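You operate a simulated robot arm through the tools that you are given. There is no shell and no other tool.

The job below is to be done with a simulated robot arm. You get a single attempt, and the scene is never put back.

JOB
Clamp the blue card's two copper electrodes in holders R and F.
Fine: both knobs turned tight to their stop.

Only the result counts: the job must be done as asked and must still hold three seconds after the hand-in. Knocking over, shifting, dropping, spilling or breaking anything else fails it.

ROBOT AND FRAMES
A 7-joint arm with a two-finger parallel gripper, fixed in place. Base frame: the origin is on the floor under the middle of its stand, x ahead of it, y to its left, z up; the work surface is at about z = 80. Readings come in cm, rad, newtons and seconds.
With the tool pointing down near the work surface it reaches from about 36 to 86 cm from the base axis. Its first joint turns from -2.897 to 2.897 rad. Payload 3.43 kg.
The TCP is the grasp point between the finger pads, 3.4 cm short of the fingertips. In the tool frame z runs along the fingers and y along their closing line. The gripper opens to 12.8 cm. The fingers are 2.4 cm wide and 1.2 cm thick; the gripper's body (4.8 by 13 cm) begins 9.6 cm behind the TCP.
Orientation is that of the tool frame in the base frame, as [roll, pitch, yaw] about the fixed x, y, z axes, in that order (R = Rz(yaw) Ry(pitch) Rx(roll)). With the fingers straight down and closing along the base's y, the tool's x points along the base's -x, its y along +y and its z along -z.

CONTROLS
- The arm moves only by the tool jog_arm. Its argument "rows" is text: rows parted by semicolons, each of 7 numbers parted by spaces: the gripper command, from -1 (fully open) to 1 (shut), values between in proportion, then the shift along the base's x, y, z in units of 50 mm (1.0 is 50 mm), then the turn, a rotation vector about the base's x, y, z in units of 6 degrees (1.0 is 6 degrees). In form: gripper x y z ax ay az; .... A call has 1 to 20 rows; each row shifts and turns the commanded pose from where the row before left it. A call with a number of a shift or a turn outside -1 to 1 is refused whole. Rows are played at 5 a second. More than 5 cm and 0.15 rad between two rows, or a gripper value outside its range, and nothing of the call is played. Where a pose cannot be reached the arm comes as near as it can. A force on the tool above 40 N (or 10 N above the force at the start of the call, whichever is more), or a blocked arm, ends the call early, and 0.2 s more pass. The fingers move at their own pace (about 15.3 cm/s each) and stop on an object; they squeeze with about 26 N. The grip force told is the motor's: it shows also when the fingers shut on nothing. Time passes only in rows, and 0.2 s behind the last, so rows that do not move let the fingers close. The reply holds the time, the measured pose of the TCP, the force on the tool along the base axes, the opening and the grip force, in the units named above and with some noise, with the torque about the TCP (base axes, N m) and any sound that the robot's microphone picked up.
- Cameras (640 x 400 px; columns grow to the right, rows downward): "scene" is fixed at [39.86, -64.94, 154.83]; the picture's right is [0.81, -0.58, 0.00], its down [-0.42, -0.60, -0.68] and it looks along [0.40, 0.56, -0.73] (base axes); focal length 330 px, centre (320, 200). "wrist" rides on the gripper at [7.6, -1.1, -16] in the tool frame; the picture's right is [0.15, 0.99, 0.00], its down [-0.88, 0.13, -0.46] and it looks along [-0.45, 0.07, 0.89] (tool axes); focal length 234 px, centre (320, 200). There is no depth. A picture from a camera that has moved, and an enlarged one, comes with that camera's place and axes in the base frame and with its lens.
- snapshot(camera): a new picture of that camera. The clock stands still meanwhile.
- inspect(camera, box): a new picture of the part [left, top, right, bottom] of that camera's present view, enlarged. The clock stands still meanwhile.
- finish_job(): hands the job in; it is judged then, once.

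Places have to be worked out from the pictures, the camera data and where the tool is seen. Open the gripper and draw the arm clear of the work before you hand the job in, unless the task says otherwise.

The tools are called as name(argument=value, ...) on one line, values as JSON. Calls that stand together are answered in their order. jog_arm: Moves the arm, as the interface text tells. Its arguments: {"type":"object","properties":{"rows":{"type":"string"}},"required":["rows"]} The other tools are called the same way: snapshot (camera) takes a picture; inspect (camera, box) takes an enlarged picture of a part of a camera's view; finish_job () hands the job in.

At the start:

```text
t: 0.0
tcp_pos: [59.55, -17.59, 114.22]
ee_rot: [-3.141, -0.001, 3.141]
contact_force: [0.8, 0.1, -0.7]
ft_torque: [0.03, 0.0, -0.02]
gripper_width: 12.8
gripper_force: 0.2
```

scene: 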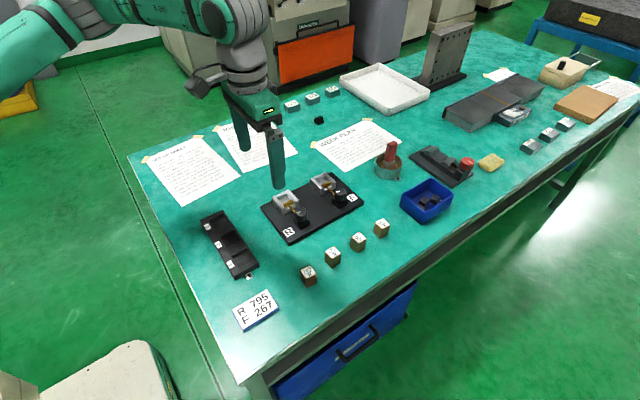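
wrist: 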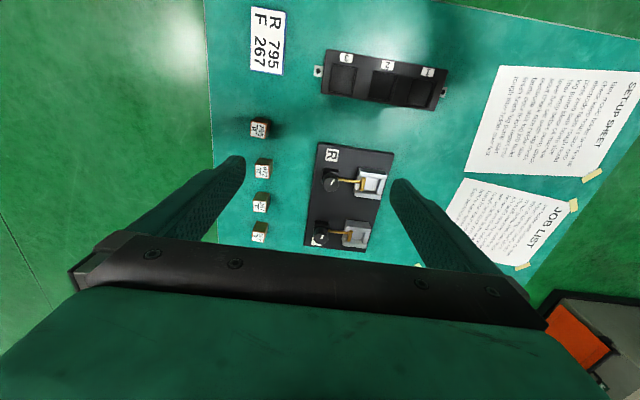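

The scene shows a board with two holders, sheets with text, and groups of small cubes. I'll enlarge several areas to read the sheets and labels before moving.

inspect(camera="scene", box=[130, 120, 250, 210])

inspect(camera="scene", box=[250, 160, 370, 250])

inspect(camera="scene", box=[300, 110, 420, 190])

inspect(camera="scene", box=[190, 200, 310, 340])

inspect(camera="scene", box=[270, 200, 410, 300])

inspect(camera="wrist", box=[440, 60, 640, 200])

inspect(camera="wrist", box=[300, 130, 400, 260])

inspect(camera="wrist", box=[300, 40, 460, 120])

```text
4.44 times, centred on (190, 165) of scene
camera zoom: at [39.86, -64.94, 154.83], right [0.81, -0.58, 0.0], down [-0.42, -0.6, -0.68], along [0.4, 0.56, -0.73], focal length 1468 px, centre (898, 356)
```

zoom: 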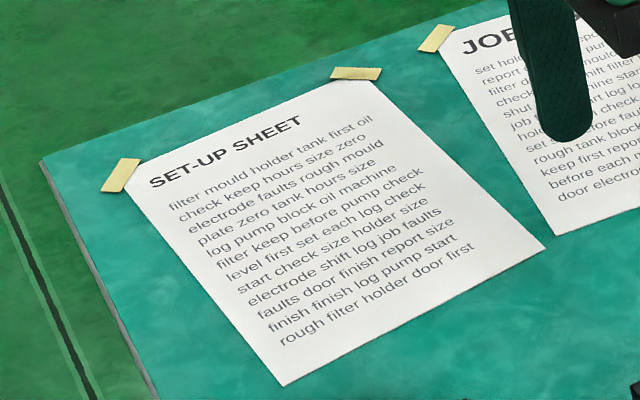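

```text
4.44 times, centred on (310, 205) of scene
camera zoom: at [39.86, -64.94, 154.83], right [0.81, -0.58, 0.0], down [-0.42, -0.6, -0.68], along [0.4, 0.56, -0.73], focal length 1468 px, centre (364, 178)
```

zoom: 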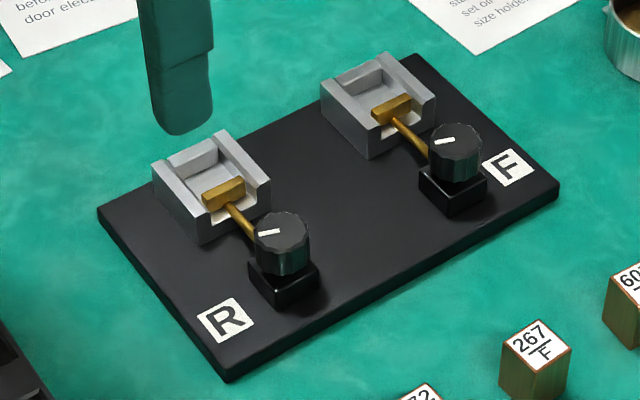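

```text
5.00 times, centred on (360, 150) of scene
camera zoom: at [39.86, -64.94, 154.83], right [0.81, -0.58, 0.0], down [-0.42, -0.6, -0.68], along [0.4, 0.56, -0.73], focal length 1652 px, centre (120, 450)
```

zoom: 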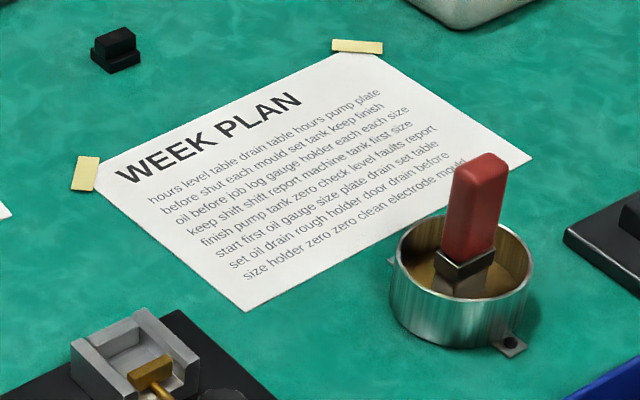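

```text
2.86 times, centred on (250, 270) of scene
camera zoom: at [39.86, -64.94, 154.83], right [0.81, -0.58, 0.0], down [-0.42, -0.6, -0.68], along [0.4, 0.56, -0.73], focal length 944 px, centre (520, 0)
```

zoom: 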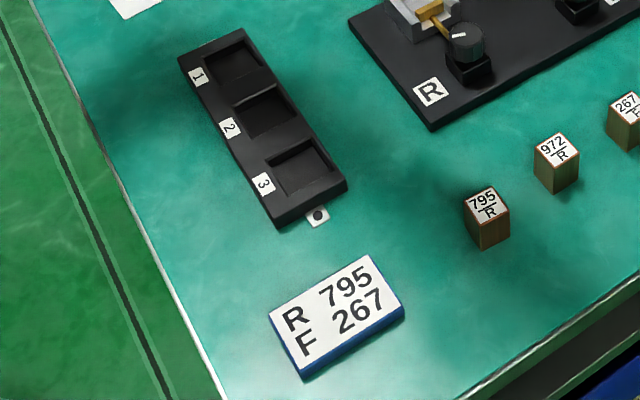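

```text
4.00 times, centred on (340, 250) of scene
camera zoom: at [39.86, -64.94, 154.83], right [0.81, -0.58, 0.0], down [-0.42, -0.6, -0.68], along [0.4, 0.56, -0.73], focal length 1321 px, centre (240, 0)
```

zoom: 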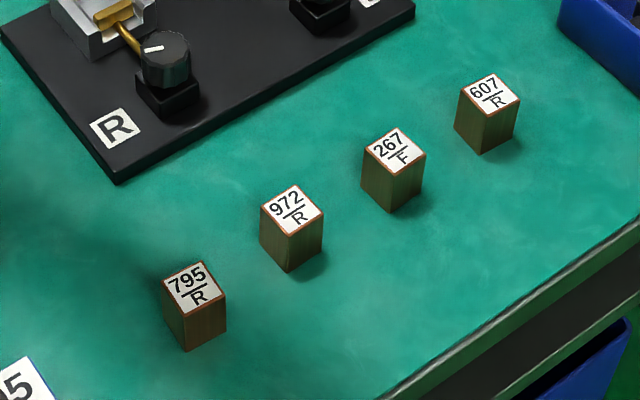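

```text
2.86 times, centred on (540, 130) of wrist
camera zoom: at [51.9, -18.57, 130.24], right [-0.15, 0.99, 0.0], down [0.88, 0.13, 0.46], along [0.45, 0.07, -0.89], focal length 669 px, centre (-309, 400)
```

zoom: 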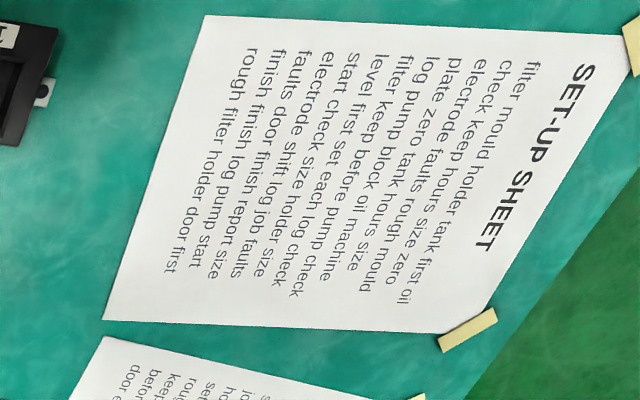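

```text
3.08 times, centred on (350, 195) of wrist
camera zoom: at [51.9, -18.57, 130.24], right [-0.15, 0.99, 0.0], down [0.88, 0.13, 0.46], along [0.45, 0.07, -0.89], focal length 720 px, centre (228, 215)
```

zoom: 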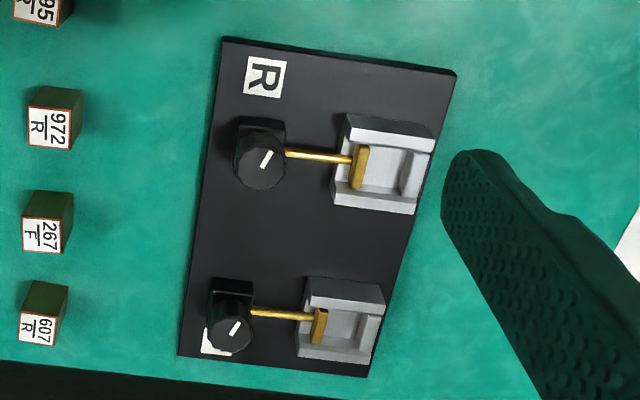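

```text
4.00 times, centred on (380, 80) of wrist
camera zoom: at [51.9, -18.57, 130.24], right [-0.15, 0.99, 0.0], down [0.88, 0.13, 0.46], along [0.45, 0.07, -0.89], focal length 937 px, centre (80, 680)
```

zoom: 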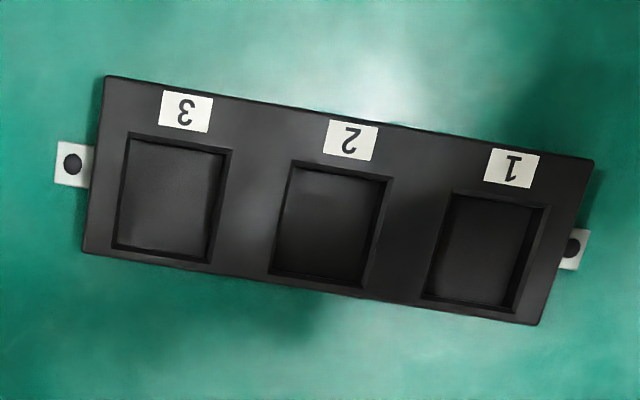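

The blue card reads R 795, F 267, and brown cubes nearby carry 795/R and 267/F. I'll look at the other cube groups to see which are copper and check for duplicates.

inspect(camera="scene", box=[270, 80, 350, 130])

inspect(camera="scene", box=[510, 105, 590, 160])

inspect(camera="scene", box=[390, 140, 510, 220])

inspect(camera="scene", box=[280, 170, 350, 220])

inspect(camera="scene", box=[290, 250, 350, 290])

inspect(camera="scene", box=[340, 215, 400, 255])

inspect(camera="scene", box=[430, 60, 560, 140])

inspect(camera="scene", box=[520, 40, 640, 130])

```text
8.00 times, centred on (310, 105) of scene
camera zoom: at [39.86, -64.94, 154.83], right [0.81, -0.58, 0.0], down [-0.42, -0.6, -0.68], along [0.4, 0.56, -0.73], focal length 2642 px, centre (400, 960)
```

zoom: 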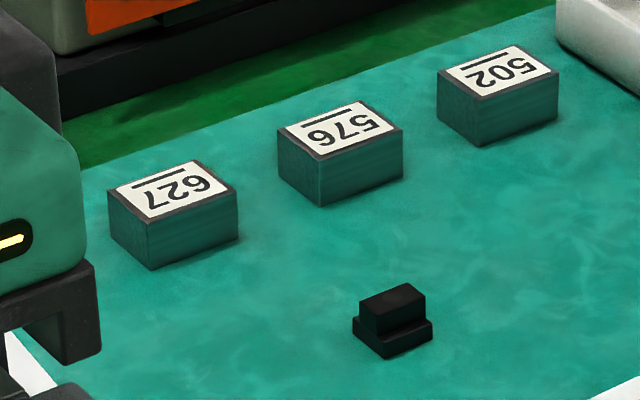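

```text
7.27 times, centred on (550, 132) of scene
camera zoom: at [39.86, -64.94, 154.83], right [0.81, -0.58, 0.0], down [-0.42, -0.6, -0.68], along [0.4, 0.56, -0.73], focal length 2402 px, centre (-1353, 691)
```

zoom: 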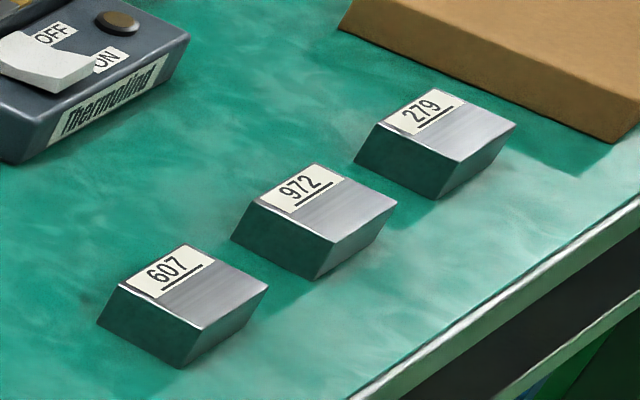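

```text
5.00 times, centred on (450, 180) of scene
camera zoom: at [39.86, -64.94, 154.83], right [0.81, -0.58, 0.0], down [-0.42, -0.6, -0.68], along [0.4, 0.56, -0.73], focal length 1652 px, centre (-330, 300)
```

zoom: 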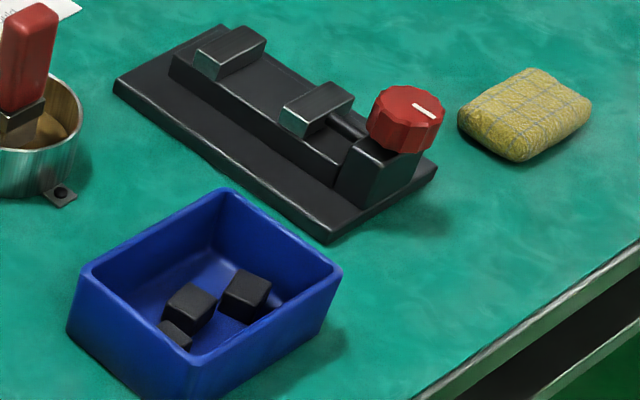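

```text
8.00 times, centred on (315, 195) of scene
camera zoom: at [39.86, -64.94, 154.83], right [0.81, -0.58, 0.0], down [-0.42, -0.6, -0.68], along [0.4, 0.56, -0.73], focal length 2642 px, centre (360, 240)
```

zoom: 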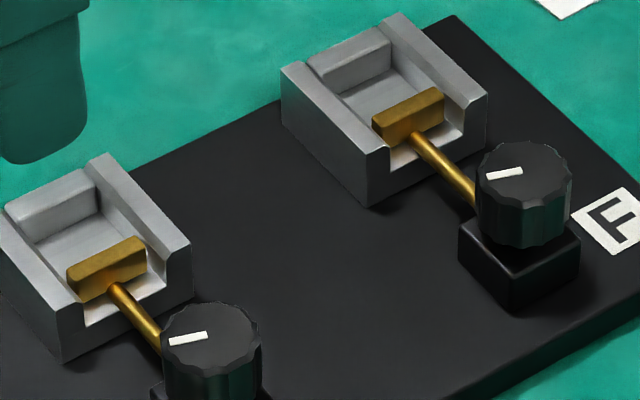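

```text
10.00 times, centred on (320, 270) of scene
camera zoom: at [39.86, -64.94, 154.83], right [0.81, -0.58, 0.0], down [-0.42, -0.6, -0.68], along [0.4, 0.56, -0.73], focal length 3303 px, centre (320, -500)
```

zoom: 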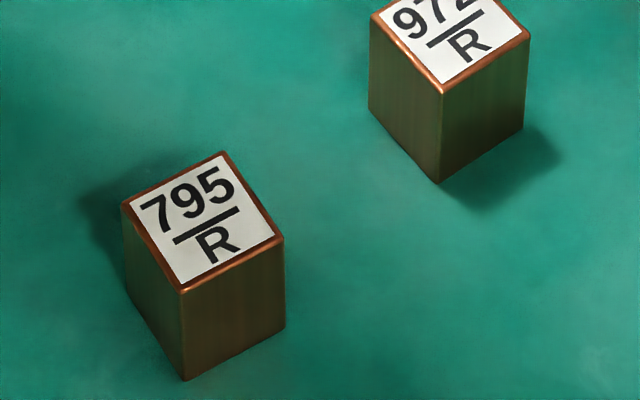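

```text
10.00 times, centred on (370, 235) of scene
camera zoom: at [39.86, -64.94, 154.83], right [0.81, -0.58, 0.0], down [-0.42, -0.6, -0.68], along [0.4, 0.56, -0.73], focal length 3303 px, centre (-180, -150)
```

zoom: 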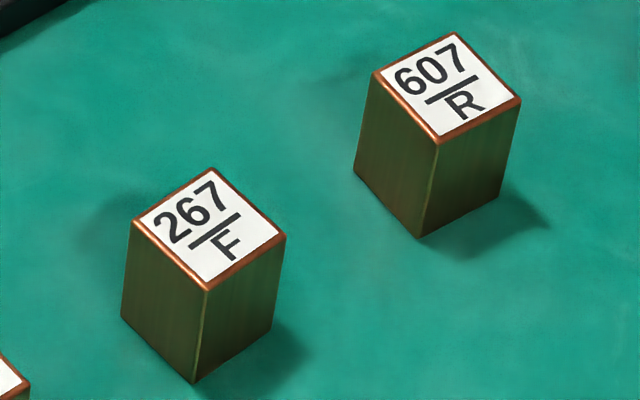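

```text
4.92 times, centred on (495, 100) of scene
camera zoom: at [39.86, -64.94, 154.83], right [0.81, -0.58, 0.0], down [-0.42, -0.6, -0.68], along [0.4, 0.56, -0.73], focal length 1626 px, centre (-542, 692)
```

zoom: 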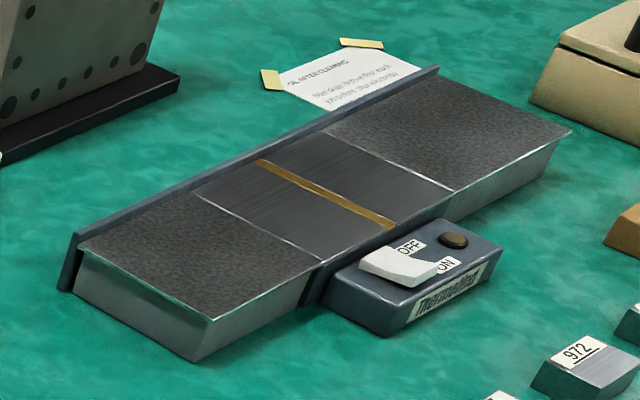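

```text
4.44 times, centred on (580, 85) of scene
camera zoom: at [39.86, -64.94, 154.83], right [0.81, -0.58, 0.0], down [-0.42, -0.6, -0.68], along [0.4, 0.56, -0.73], focal length 1468 px, centre (-836, 711)
```

zoom: 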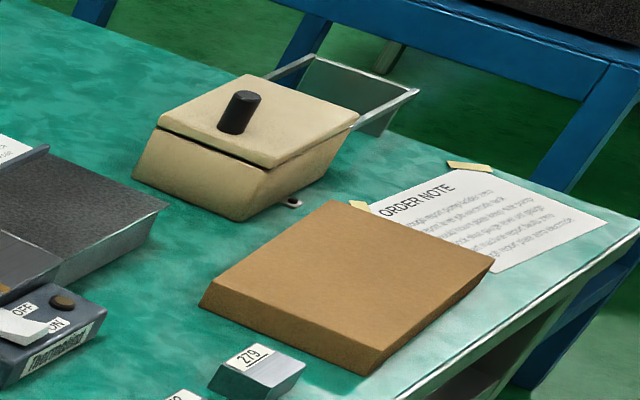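

The copper (brown, copper-edged) electrodes are 795/R near (62,-28.5) and 267/F near (78.6,-28). The holder board seems aligned with the base axes, with R near x=70, F near x=83 and the knobs on the -y side. I'll move closer for a better look at the holders.

jog_arm(rows="-1 0.25 0.6 -1 0 0 0; -1 0.25 0.6 -1 0 0 0; -1 0 0 0 0 0 0")

snapshot(camera="wrist")

inspect(camera="wrist", box=[250, 80, 410, 240])

```text
refused: row 1 steps farther than a row can; nothing moved
```

```text
taken
camera wrist: at [51.9, -18.57, 130.24], right [-0.15, 0.99, 0.0], down [0.88, 0.13, 0.46], along [0.45, 0.07, -0.89], focal length 234 px, centre (320, 200)
```

wrist: 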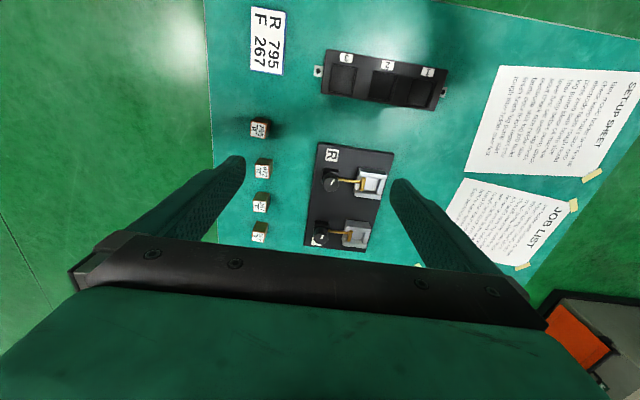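

```text
2.50 times, centred on (330, 160) of wrist
camera zoom: at [51.9, -18.57, 130.24], right [-0.15, 0.99, 0.0], down [0.88, 0.13, 0.46], along [0.45, 0.07, -0.89], focal length 585 px, centre (295, 300)
```

zoom: 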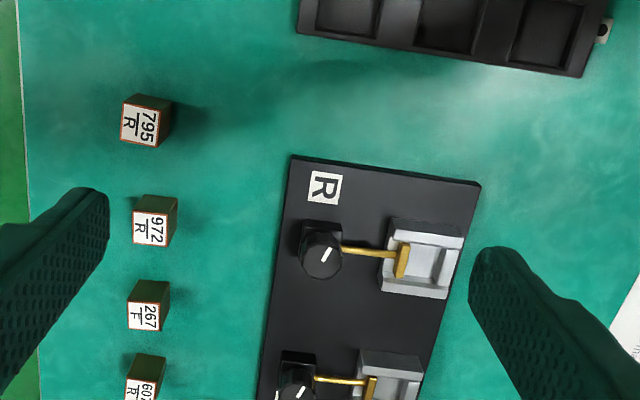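

The refusal means the combined step per row must stay under 5 cm. I'll repeat the approach with smaller steps.

jog_arm(rows="-1 0.16 0.37 -0.66 0 0 0; -1 0.16 0.37 -0.66 0 0 0; -1 0.16 0.37 -0.66 0 0 0; -1 0 0 0 0 0 0; -1 0 0 0 0 0 0")

snapshot(camera="wrist")

inspect(camera="wrist", box=[250, 80, 410, 240])

```text
t: 1.2
tcp_pos: [61.79, -11.93, 104.3]
ee_rot: [3.141, 0.0, 3.141]
contact_force: [-0.2, 1.2, 0.3]
ft_torque: [0.05, -0.03, 0.02]
gripper_width: 12.79
gripper_force: 0.0
```

```text
taken
camera wrist: at [54.3, -13.06, 120.25], right [-0.15, 0.99, 0.0], down [0.88, 0.13, 0.46], along [0.45, 0.07, -0.89], focal length 234 px, centre (320, 200)
```

wrist: 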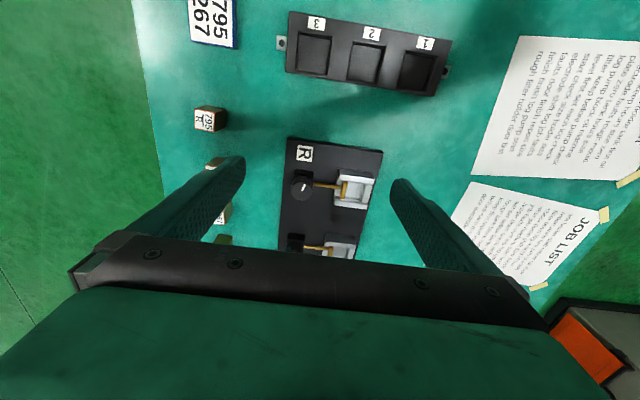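

```text
2.50 times, centred on (330, 160) of wrist
camera zoom: at [54.3, -13.06, 120.25], right [-0.15, 0.99, 0.0], down [0.88, 0.13, 0.46], along [0.45, 0.07, -0.89], focal length 585 px, centre (295, 300)
```

zoom: 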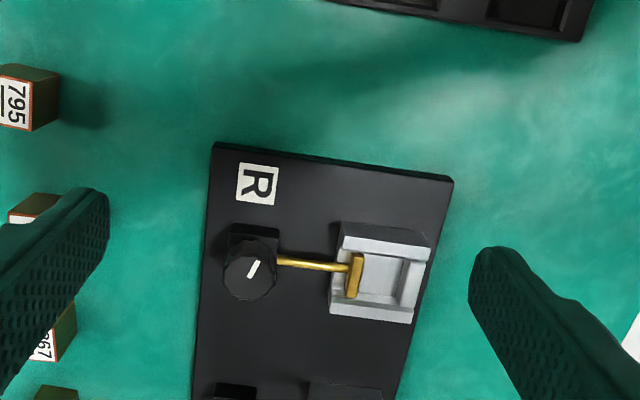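

The closer wrist view shows holder R clearly. I'll enlarge the holder and knob for dimensions.

inspect(camera="wrist", box=[326, 160, 386, 215])

inspect(camera="wrist", box=[275, 130, 395, 230])

inspect(camera="scene", box=[265, 180, 325, 235])

inspect(camera="scene", box=[305, 165, 365, 215])

```text
7.27 times, centred on (356, 188) of wrist
camera zoom: at [54.3, -13.06, 120.25], right [-0.15, 0.99, 0.0], down [0.88, 0.13, 0.46], along [0.45, 0.07, -0.89], focal length 1703 px, centre (58, 291)
```

zoom: 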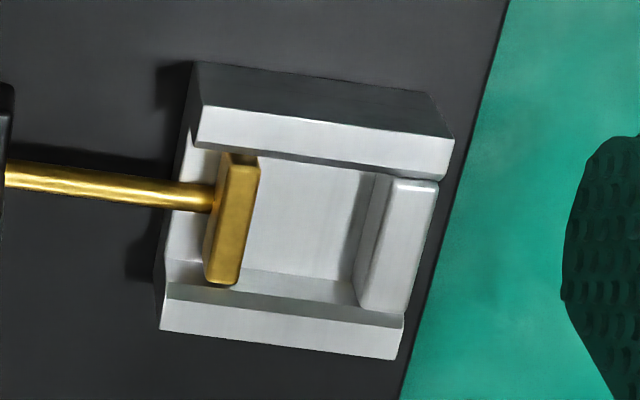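

```text
4.00 times, centred on (335, 180) of wrist
camera zoom: at [54.3, -13.06, 120.25], right [-0.15, 0.99, 0.0], down [0.88, 0.13, 0.46], along [0.45, 0.07, -0.89], focal length 937 px, centre (260, 280)
```

zoom: 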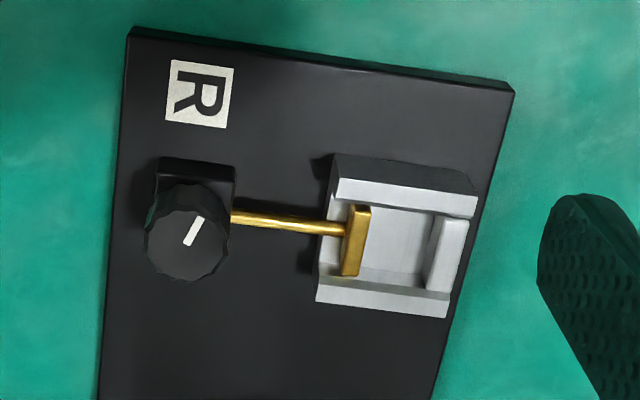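

```text
7.27 times, centred on (295, 208) of scene
camera zoom: at [39.86, -64.94, 154.83], right [0.81, -0.58, 0.0], down [-0.42, -0.6, -0.68], along [0.4, 0.56, -0.73], focal length 2402 px, centre (502, 146)
```

zoom: 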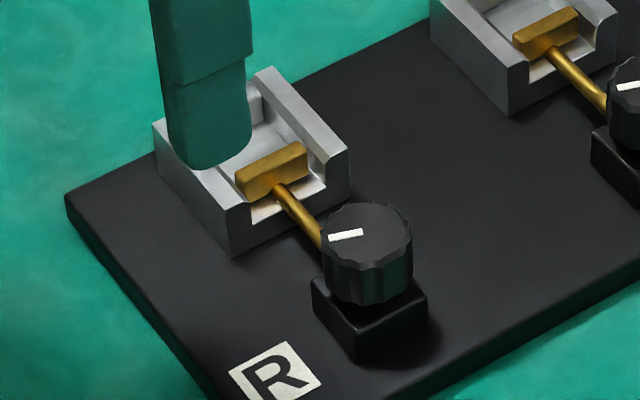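

```text
8.00 times, centred on (335, 190) of scene
camera zoom: at [39.86, -64.94, 154.83], right [0.81, -0.58, 0.0], down [-0.42, -0.6, -0.68], along [0.4, 0.56, -0.73], focal length 2642 px, centre (200, 280)
```

zoom: 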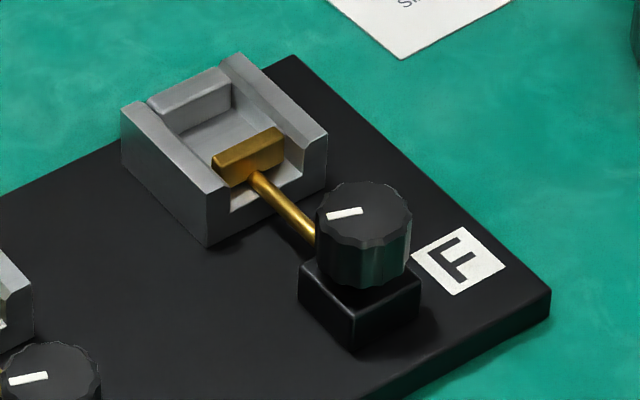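

Holder R measures roughly x 67.4–73.2, y -7.8 to -1.9, wall tops z≈84.1, with a pocket about 3.2 cm between pusher and back jaw. Next I move above electrode 795 to measure its place, yaw and size.

jog_arm(rows="-1 0.01 -0.83 -0.36 0 0 0; -1 0.01 -0.83 -0.36 0 0 0; -1 0.01 -0.83 -0.36 0 0 0; -1 0.01 -0.83 -0.36 0 0 0; -1 0 0 0 0 0 0; -1 0 0 0 0 0 0")

snapshot(camera="wrist")

inspect(camera="wrist", box=[290, 120, 350, 175])

snapshot(camera="scene")

```text
t: 2.6
tcp_pos: [62.16, -28.59, 97.24]
ee_rot: [-3.141, 0.001, -3.142]
contact_force: [0.1, -0.3, 0.6]
ft_torque: [0.02, -0.01, -0.02]
gripper_width: 12.79
gripper_force: 0.1
```

```text
taken
camera wrist: at [54.58, -29.67, 113.1], right [-0.15, 0.99, 0.0], down [0.88, 0.13, 0.46], along [0.45, 0.07, -0.89], focal length 234 px, centre (320, 200)
```

wrist: 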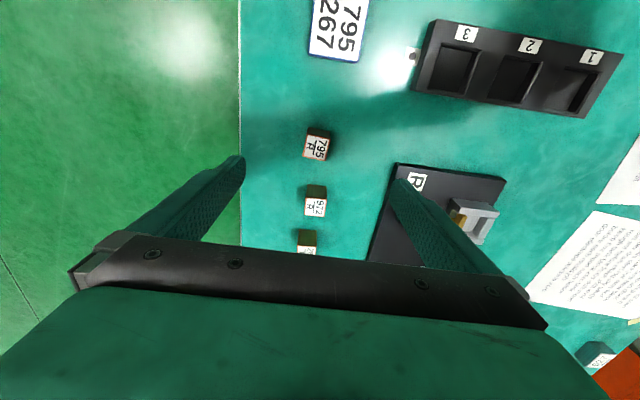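

```text
7.27 times, centred on (320, 148) of wrist
camera zoom: at [54.58, -29.67, 113.1], right [-0.15, 0.99, 0.0], down [0.88, 0.13, 0.46], along [0.45, 0.07, -0.89], focal length 1703 px, centre (320, 582)
```

zoom: 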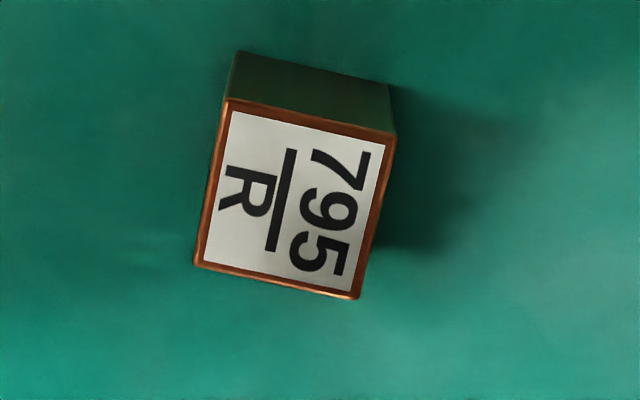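

```text
taken
```

scene: 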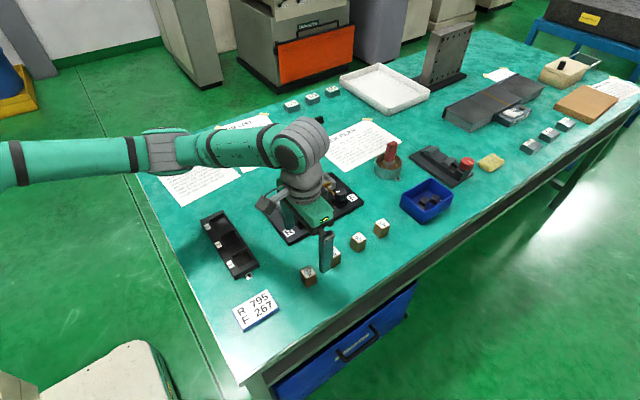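

From the corners, 795 has its centre at about (62.0,-29.0), top z≈84.2, base about 2.9 cm square, rotated about -3.4° in yaw. I'll align, partially close to about 6 cm, descend to TCP z≈85.7 and then check the view before gripping.

jog_arm(rows="0 -0.03 -0.08 0 0 0 -0.57; 0 0 0 -0.7 0 0 0; 0 0 0 -0.7 0 0 0; 0 0 0 0 0 0 0")

inspect(camera="wrist", box=[240, 100, 400, 220])

```text
t: 3.6
tcp_pos: [61.95, -28.83, 90.14]
ee_rot: [-3.14, 0.0, 3.083]
contact_force: [0.3, -0.3, 0.4]
ft_torque: [0.0, 0.03, 0.0]
gripper_width: 6.4
gripper_force: 0.0
```

```text
3.33 times, centred on (320, 160) of wrist
camera zoom: at [54.34, -29.53, 106.09], right [-0.09, 1.0, 0.0], down [0.89, 0.08, 0.46], along [0.45, 0.04, -0.89], focal length 781 px, centre (320, 333)
```

zoom: 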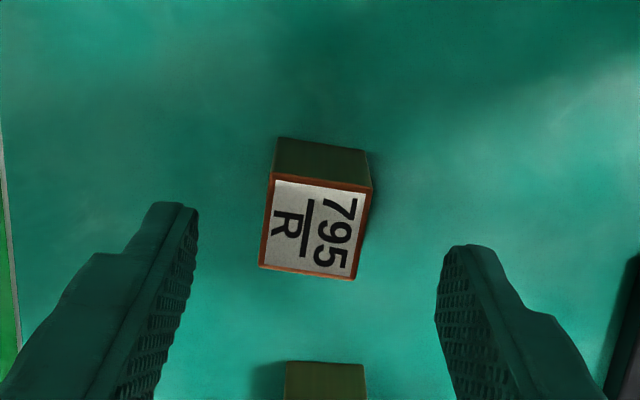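

The electrode re-measures at (62.1,-29.0), well centred between the fingers. I descend to TCP z≈85.7 and close gently.

jog_arm(rows="0 0.02 0 -0.44 0 0 0; 0 0 0 -0.44 0 0 0; 0 0 0 0 0 0 0; 0.3 0 0 0 0 0 0; 0.5 0 0 0 0 0 0; 0.7 0 0 0 0 0 0; 1 0 0 0 0 0 0; 1 0 0 0 0 0 0; 1 0 0 0 0 0 0")

inspect(camera="wrist", box=[240, 100, 400, 220])

```text
t: 5.6
tcp_pos: [62.02, -28.89, 85.8]
ee_rot: [-3.141, 0.001, 3.083]
contact_force: [0.0, -0.2, 0.1]
ft_torque: [0.02, -0.01, -0.01]
gripper_width: 2.97
gripper_force: 26.0
```

```text
3.33 times, centred on (320, 160) of wrist
camera zoom: at [54.43, -29.54, 101.69], right [-0.09, 1.0, 0.0], down [0.89, 0.08, 0.46], along [0.45, 0.04, -0.89], focal length 781 px, centre (320, 333)
```

zoom: 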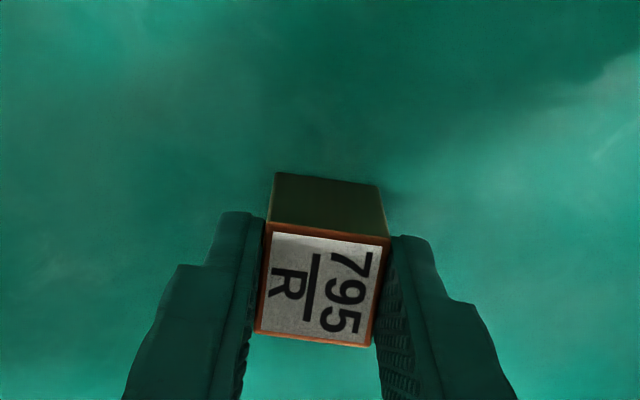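

Gripped: the opening reads 2.97 cm at 26 N, so the electrode is about 3.0 cm wide and centred in the fingers. I lift it, rotate back to square, and go just past holder R to view the pocket.

jog_arm(rows="1 0 0 0.4 0 0 0; 1 0 0 0.9 0 0 0; 1 0 0 0.9 0 0 0; 1 0 0 0 0 0 0.56; 1 0.4 0.81 0 0 0 0; 1 0.4 0.81 0 0 0 0; 1 0.4 0.81 0 0 0 0; 1 0.4 0.81 0 0 0 0; 1 0.4 0.81 0 0 0 0; 1 0.4 0.81 0 0 0 0; 1 0 0 0 0 0 0; 1 0 0 0 0 0 0")

snapshot(camera="wrist")

inspect(camera="wrist", box=[280, 80, 360, 150])

inspect(camera="wrist", box=[230, 80, 380, 220])

```text
t: 8.2
tcp_pos: [73.95, -4.63, 96.87]
ee_rot: [3.141, -0.001, 3.138]
contact_force: [-0.8, 0.7, -0.5]
ft_torque: [0.04, 0.0, -0.02]
gripper_width: 0.0
gripper_force: 25.7
```

```text
taken
camera wrist: at [66.36, -5.73, 112.69], right [-0.14, 0.99, 0.0], down [0.88, 0.13, 0.46], along [0.45, 0.07, -0.89], focal length 234 px, centre (320, 200)
```

wrist: 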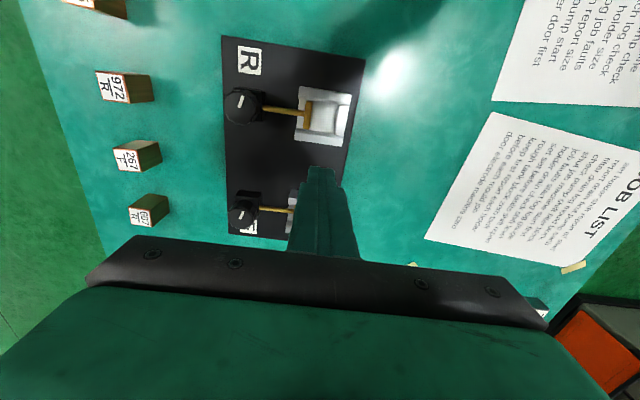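

```text
5.71 times, centred on (320, 115) of wrist
camera zoom: at [66.36, -5.73, 112.69], right [-0.14, 0.99, 0.0], down [0.88, 0.13, 0.46], along [0.45, 0.07, -0.89], focal length 1338 px, centre (320, 686)
```

zoom: 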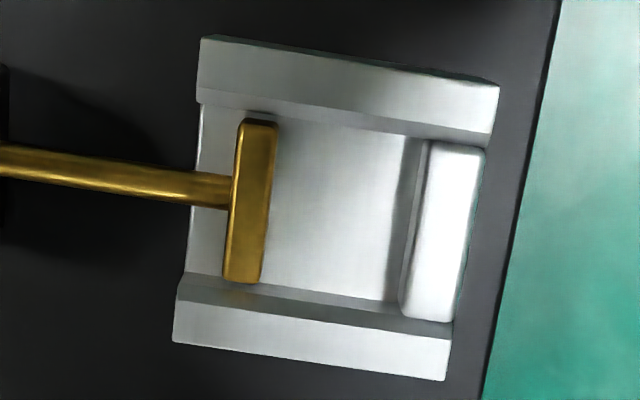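

```text
2.86 times, centred on (305, 150) of wrist
camera zoom: at [66.36, -5.73, 112.69], right [-0.14, 0.99, 0.0], down [0.88, 0.13, 0.46], along [0.45, 0.07, -0.89], focal length 669 px, centre (363, 343)
```

zoom: 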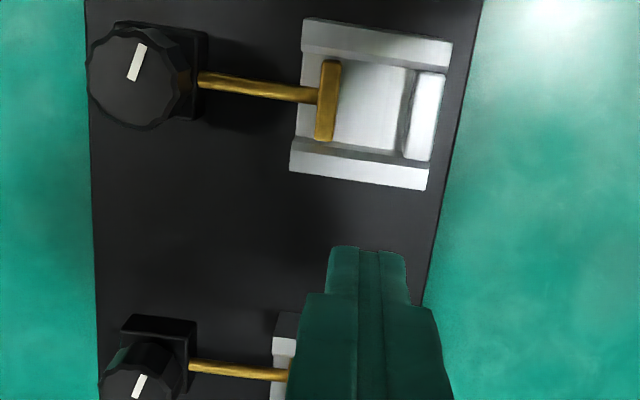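

The gripper shut to 0.0, so the electrode slipped out on the way. I need to see where it is now.

snapshot(camera="scene")

inspect(camera="scene", box=[250, 180, 410, 300])

inspect(camera="wrist", box=[40, 0, 200, 120])

```text
taken
```

scene: 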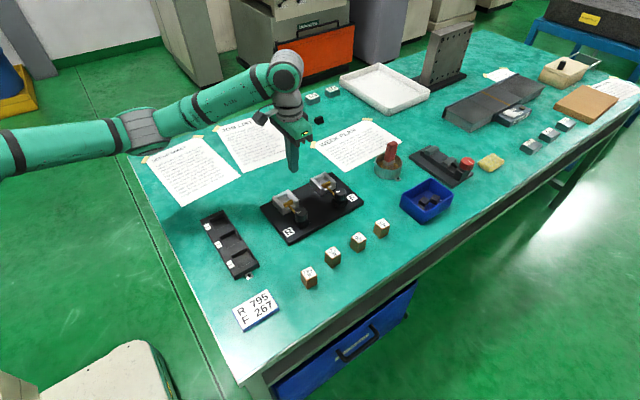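

```text
3.33 times, centred on (330, 240) of scene
camera zoom: at [39.86, -64.94, 154.83], right [0.81, -0.58, 0.0], down [-0.42, -0.6, -0.68], along [0.4, 0.56, -0.73], focal length 1101 px, centre (287, 67)
```

zoom: 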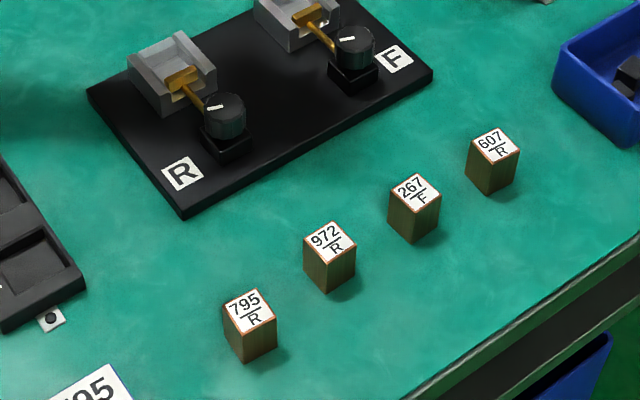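

```text
3.33 times, centred on (120, 60) of wrist
camera zoom: at [66.36, -5.73, 112.69], right [-0.14, 0.99, 0.0], down [0.88, 0.13, 0.46], along [0.45, 0.07, -0.89], focal length 781 px, centre (987, 667)
```

zoom: 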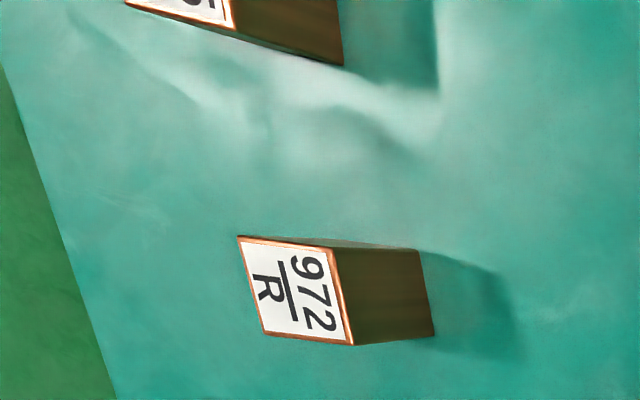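

795 is still standing upright near its original spot (shifted about 0.6 cm), so it slipped out at the start of the lift. While here, I'll put the camera straight above pocket R to measure the pusher–jaw gap, which looks tight against the 3.0 cm electrode.

jog_arm(rows="1 0.38 0.1 -0.48 0 0 0; 1 0.38 0.1 -0.48 0 0 0; 1 0 0 0 0 0 0; 1 0 0 0 0 0 0")

inspect(camera="wrist", box=[280, 40, 360, 115])

inspect(camera="wrist", box=[200, 20, 280, 95])

snapshot(camera="wrist")

```text
t: 9.2
tcp_pos: [77.76, -3.64, 91.92]
ee_rot: [-3.141, 0.002, 3.14]
contact_force: [-0.8, 0.9, -0.5]
ft_torque: [-0.01, -0.01, 0.01]
gripper_width: 0.0
gripper_force: 25.9
```

```text
5.33 times, centred on (320, 78) of wrist
camera zoom: at [70.17, -4.66, 107.93], right [-0.14, 0.99, 0.0], down [0.88, 0.13, 0.46], along [0.45, 0.07, -0.89], focal length 1249 px, centre (320, 853)
```

zoom: 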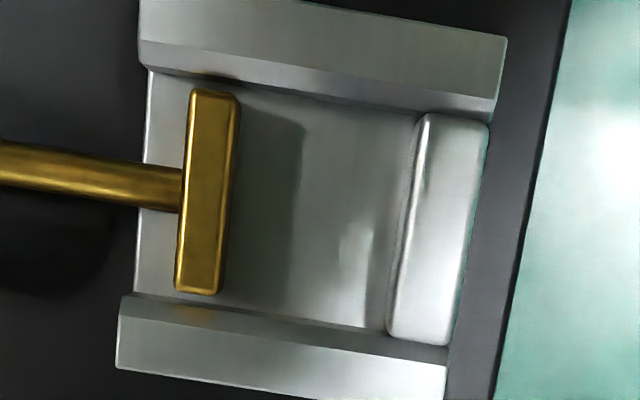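

```text
5.33 times, centred on (240, 58) of wrist
camera zoom: at [70.17, -4.66, 107.93], right [-0.14, 0.99, 0.0], down [0.88, 0.13, 0.46], along [0.45, 0.07, -0.89], focal length 1249 px, centre (747, 960)
```

zoom: 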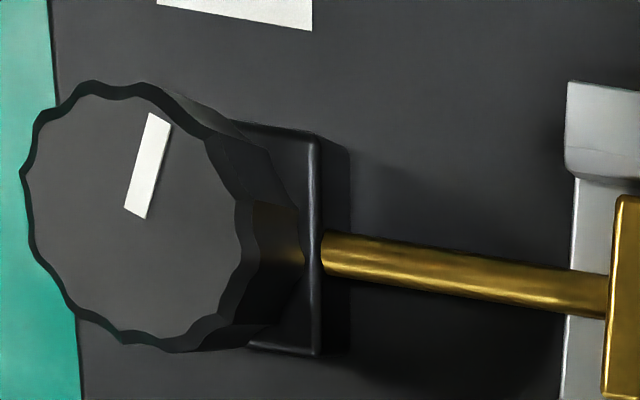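

```text
taken
camera wrist: at [70.17, -4.66, 107.93], right [-0.14, 0.99, 0.0], down [0.88, 0.13, 0.46], along [0.45, 0.07, -0.89], focal length 234 px, centre (320, 200)
```

wrist: 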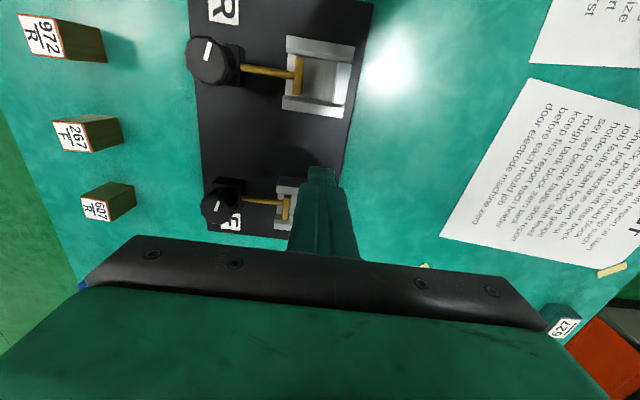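

The open gap measures about 3.1 cm (pusher face y≈-6.23, jaw face y≈-3.15) and the pocket centre is about (70.2,-4.69). Both knob pointers look like they are at the open position. I go back to 795 with a half-open gripper to look at it again.

jog_arm(rows="1 0 0 1 0 0 0; 0 -0.46 -0.72 0 0 0 0; 0 -0.46 -0.72 0 0 0 0; 0 -0.46 -0.72 0 0 0 0; 0 -0.46 -0.72 0 0 0 0; 0 -0.46 -0.72 0 0 0 0; 0 -0.46 -0.72 0 0 0 0; 0 -0.46 -0.72 0 0 0 0; 0 0 0 -0.9 0 0 0; 0 0 0 0 0 0 0; 0 0 0 0 0 0 0")

inspect(camera="wrist", box=[280, 110, 360, 180])

inspect(camera="wrist", box=[220, 90, 420, 240])

```text
t: 11.6
tcp_pos: [61.76, -28.76, 92.6]
ee_rot: [3.141, 0.0, 3.14]
contact_force: [0.3, 0.2, -0.1]
ft_torque: [-0.01, -0.04, 0.02]
gripper_width: 6.39
gripper_force: 0.1
```

```text
5.71 times, centred on (320, 145) of wrist
camera zoom: at [54.2, -29.86, 108.44], right [-0.14, 0.99, 0.0], down [0.88, 0.13, 0.46], along [0.45, 0.07, -0.89], focal length 1338 px, centre (320, 514)
```

zoom: 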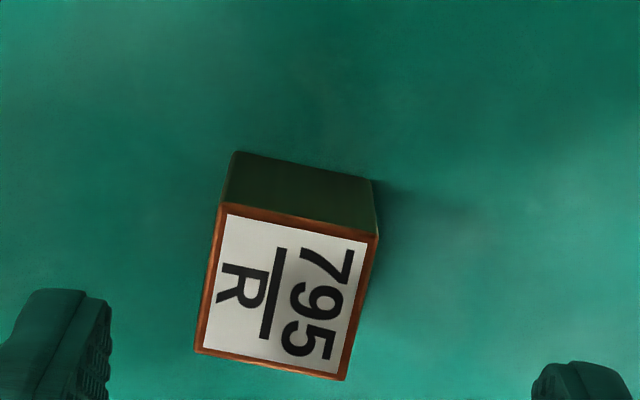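

```text
2.67 times, centred on (320, 165) of wrist
camera zoom: at [54.2, -29.86, 108.44], right [-0.14, 0.99, 0.0], down [0.88, 0.13, 0.46], along [0.45, 0.07, -0.89], focal length 624 px, centre (320, 293)
```

zoom: 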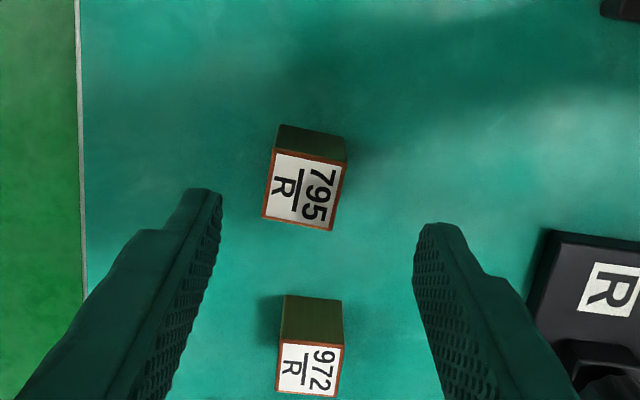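

795 is upright at about (62.0,-29.4), yaw about -2.4°. I'll regrip it with more overlap (TCP z≈85.1, about 2.5 cm of finger on the block), then test with a slow, small lift.

jog_arm(rows="0 0.04 -0.13 0 0 0 -0.4; 0 0 0 -0.5 0 0 0; 0 0 0 -0.5 0 0 0; 0 0 0 -0.49 0 0 0; 0 0 0 0 0 0 0; 0.3 0 0 0 0 0 0; 0.45 0 0 0 0 0 0; 0.6 0 0 0 0 0 0; 1 0 0 0 0 0 0; 1 0 0 0 0 0 0; 1 0 0 0 0 0 0; 1 0 0 0 0 0 0")

inspect(camera="wrist", box=[270, 130, 370, 220])

inspect(camera="scene", box=[280, 220, 350, 300])

```text
t: 14.2
tcp_pos: [61.93, -29.52, 85.03]
ee_rot: [-3.14, 0.0, 3.097]
contact_force: [0.0, 1.1, 0.0]
ft_torque: [0.01, -0.03, 0.0]
gripper_width: 2.99
gripper_force: 25.9
```

```text
4.44 times, centred on (320, 175) of wrist
camera zoom: at [54.34, -30.24, 101.0], right [-0.1, 0.99, 0.0], down [0.89, 0.09, 0.46], along [0.45, 0.05, -0.89], focal length 1041 px, centre (320, 311)
```

zoom: 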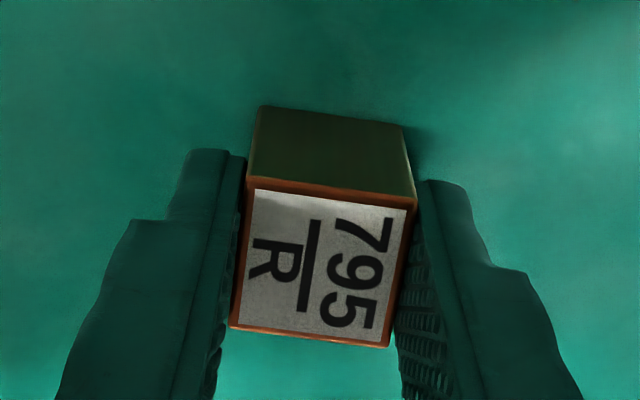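

```text
5.00 times, centred on (315, 260) of scene
camera zoom: at [39.86, -64.94, 154.83], right [0.81, -0.58, 0.0], down [-0.42, -0.6, -0.68], along [0.4, 0.56, -0.73], focal length 1652 px, centre (345, -100)
```

zoom: 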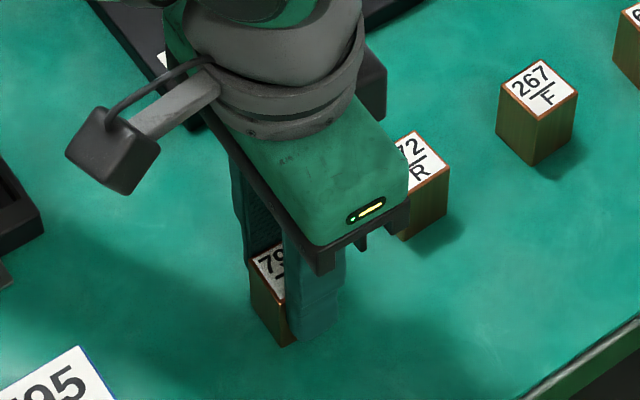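

Gripped at 2.99 cm with more overlap. Now a slow 1 cm test lift.

jog_arm(rows="1 0 0 0.02 0 0 0; 1 0 0 0.03 0 0 0; 1 0 0 0.04 0 0 0; 1 0 0 0.05 0 0 0; 1 0 0 0.04 0 0 0; 1 0 0 0.02 0 0 0; 1 0 0 0 0 0 0; 1 0 0 0 0 0 0")

inspect(camera="wrist", box=[270, 130, 370, 220])

inspect(camera="scene", box=[280, 220, 350, 300])

```text
t: 16.0
tcp_pos: [61.88, -29.51, 86.08]
ee_rot: [3.141, 0.0, 3.097]
contact_force: [-0.3, 0.5, -3.1]
ft_torque: [-0.01, 0.01, 0.0]
gripper_width: 2.98
gripper_force: 26.4
```

```text
4.44 times, centred on (320, 175) of wrist
camera zoom: at [54.31, -30.28, 101.95], right [-0.1, 0.99, 0.0], down [0.89, 0.09, 0.46], along [0.45, 0.05, -0.89], focal length 1041 px, centre (320, 311)
```

zoom: 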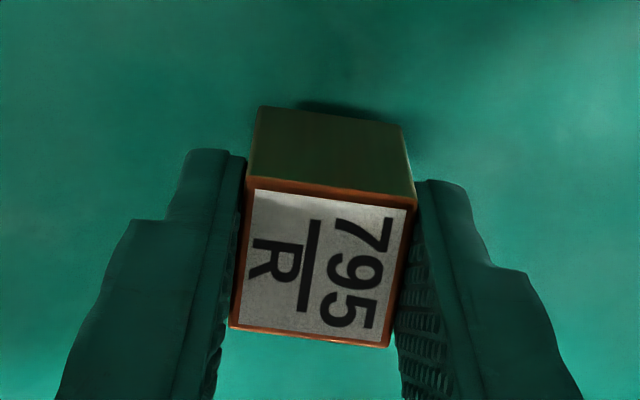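

```text
5.00 times, centred on (315, 260) of scene
camera zoom: at [39.86, -64.94, 154.83], right [0.81, -0.58, 0.0], down [-0.42, -0.6, -0.68], along [0.4, 0.56, -0.73], focal length 1652 px, centre (345, -100)
```

zoom: 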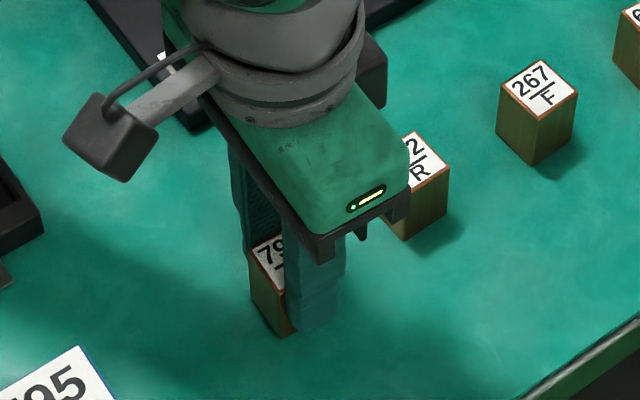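

The lift holds this time (about 3.1 N of weight, no slip). I'll raise smoothly to about z=95 and square the yaw, then check before travelling.

jog_arm(rows="1 0 0 0.06 0 0 0; 1 0 0 0.14 0 0 0; 1 0 0 0.24 0 0 0; 1 0 0 0.3 0 0 0; 1 0 0 0.3 0 0 0; 1 0 0 0.3 0 0 0; 1 0 0 0.24 0 0 0; 1 0 0 0.14 0 0 0; 1 0 0 0.06 0 0 0; 1 0 0 0 0 0 0.1; 1 0 0 0 0 0 0.2; 1 0 0 0 0 0 0.13; 1 0 0 0 0 0 0")

inspect(camera="wrist", box=[270, 130, 370, 220])

```text
t: 18.8
tcp_pos: [61.91, -29.42, 94.99]
ee_rot: [-3.141, -0.001, -3.14]
contact_force: [-0.4, -0.8, -3.2]
ft_torque: [0.01, 0.01, 0.0]
gripper_width: 2.96
gripper_force: 26.2
```

```text
4.44 times, centred on (320, 175) of wrist
camera zoom: at [54.33, -30.57, 110.87], right [-0.15, 0.99, 0.0], down [0.88, 0.13, 0.46], along [0.45, 0.07, -0.89], focal length 1041 px, centre (320, 311)
```

zoom: 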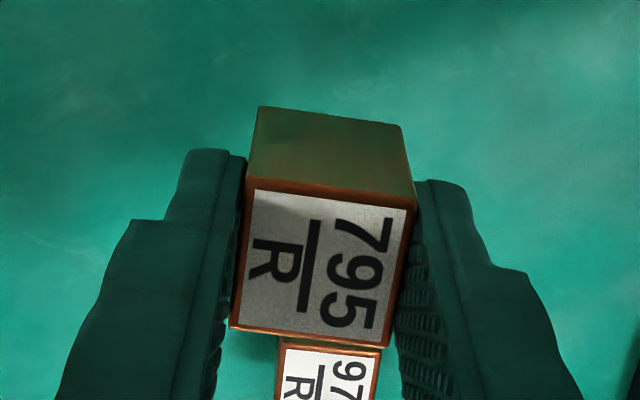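

The electrode is firmly held and in the same place in the grip. I travel smoothly to above pocket R.

jog_arm(rows="1 0.027 0.082 0 0 0 0; 1 0.068 0.206 0 0 0 0; 1 0.109 0.329 0 0 0 0; 1 0.136 0.412 0 0 0 0; 1 0.136 0.412 0 0 0 0; 1 0.136 0.412 0 0 0 0; 1 0.136 0.412 0 0 0 0; 1 0.136 0.412 0 0 0 0; 1 0.136 0.412 0 0 0 0; 1 0.136 0.412 0 0 0 0; 1 0.136 0.412 0 0 0 0; 1 0.136 0.412 0 0 0 0; 1 0.109 0.329 0 0 0 0; 1 0.068 0.206 0 0 0 0; 1 0.027 0.082 0 0 0 0; 1 0 0 0 0 0 0; 1 0 0 0 0 0 0")

inspect(camera="wrist", box=[240, 110, 400, 220])

inspect(camera="scene", box=[255, 150, 345, 230])

```text
t: 22.4
tcp_pos: [70.16, -4.74, 94.98]
ee_rot: [3.141, -0.002, -3.14]
contact_force: [1.2, 0.0, -4.1]
ft_torque: [-0.01, 0.02, 0.0]
gripper_width: 2.97
gripper_force: 26.0
```

```text
3.64 times, centred on (320, 165) of wrist
camera zoom: at [62.54, -5.91, 110.86], right [-0.15, 0.99, 0.0], down [0.88, 0.13, 0.46], along [0.45, 0.07, -0.89], focal length 852 px, centre (320, 327)
```

zoom: 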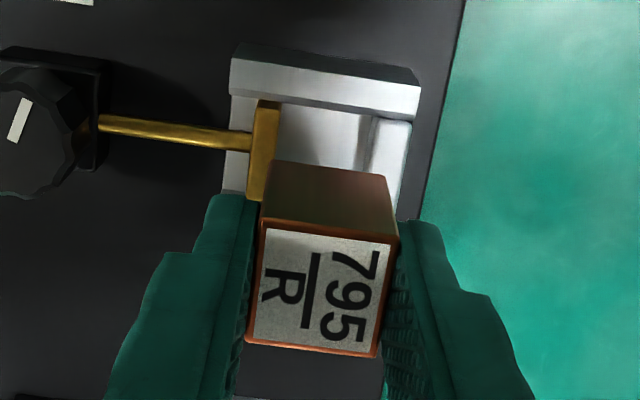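

```text
5.00 times, centred on (300, 190) of scene
camera zoom: at [39.86, -64.94, 154.83], right [0.81, -0.58, 0.0], down [-0.42, -0.6, -0.68], along [0.4, 0.56, -0.73], focal length 1652 px, centre (420, 250)
```

zoom: 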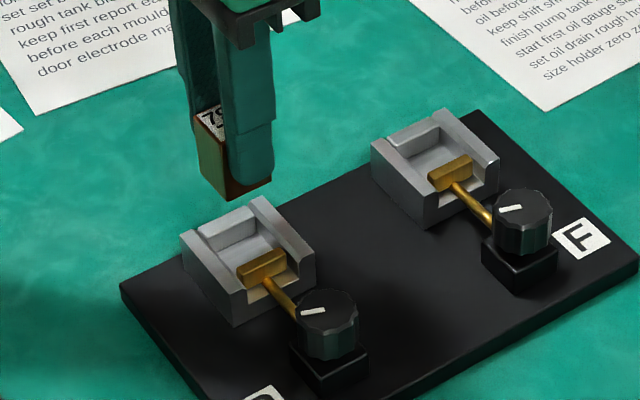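

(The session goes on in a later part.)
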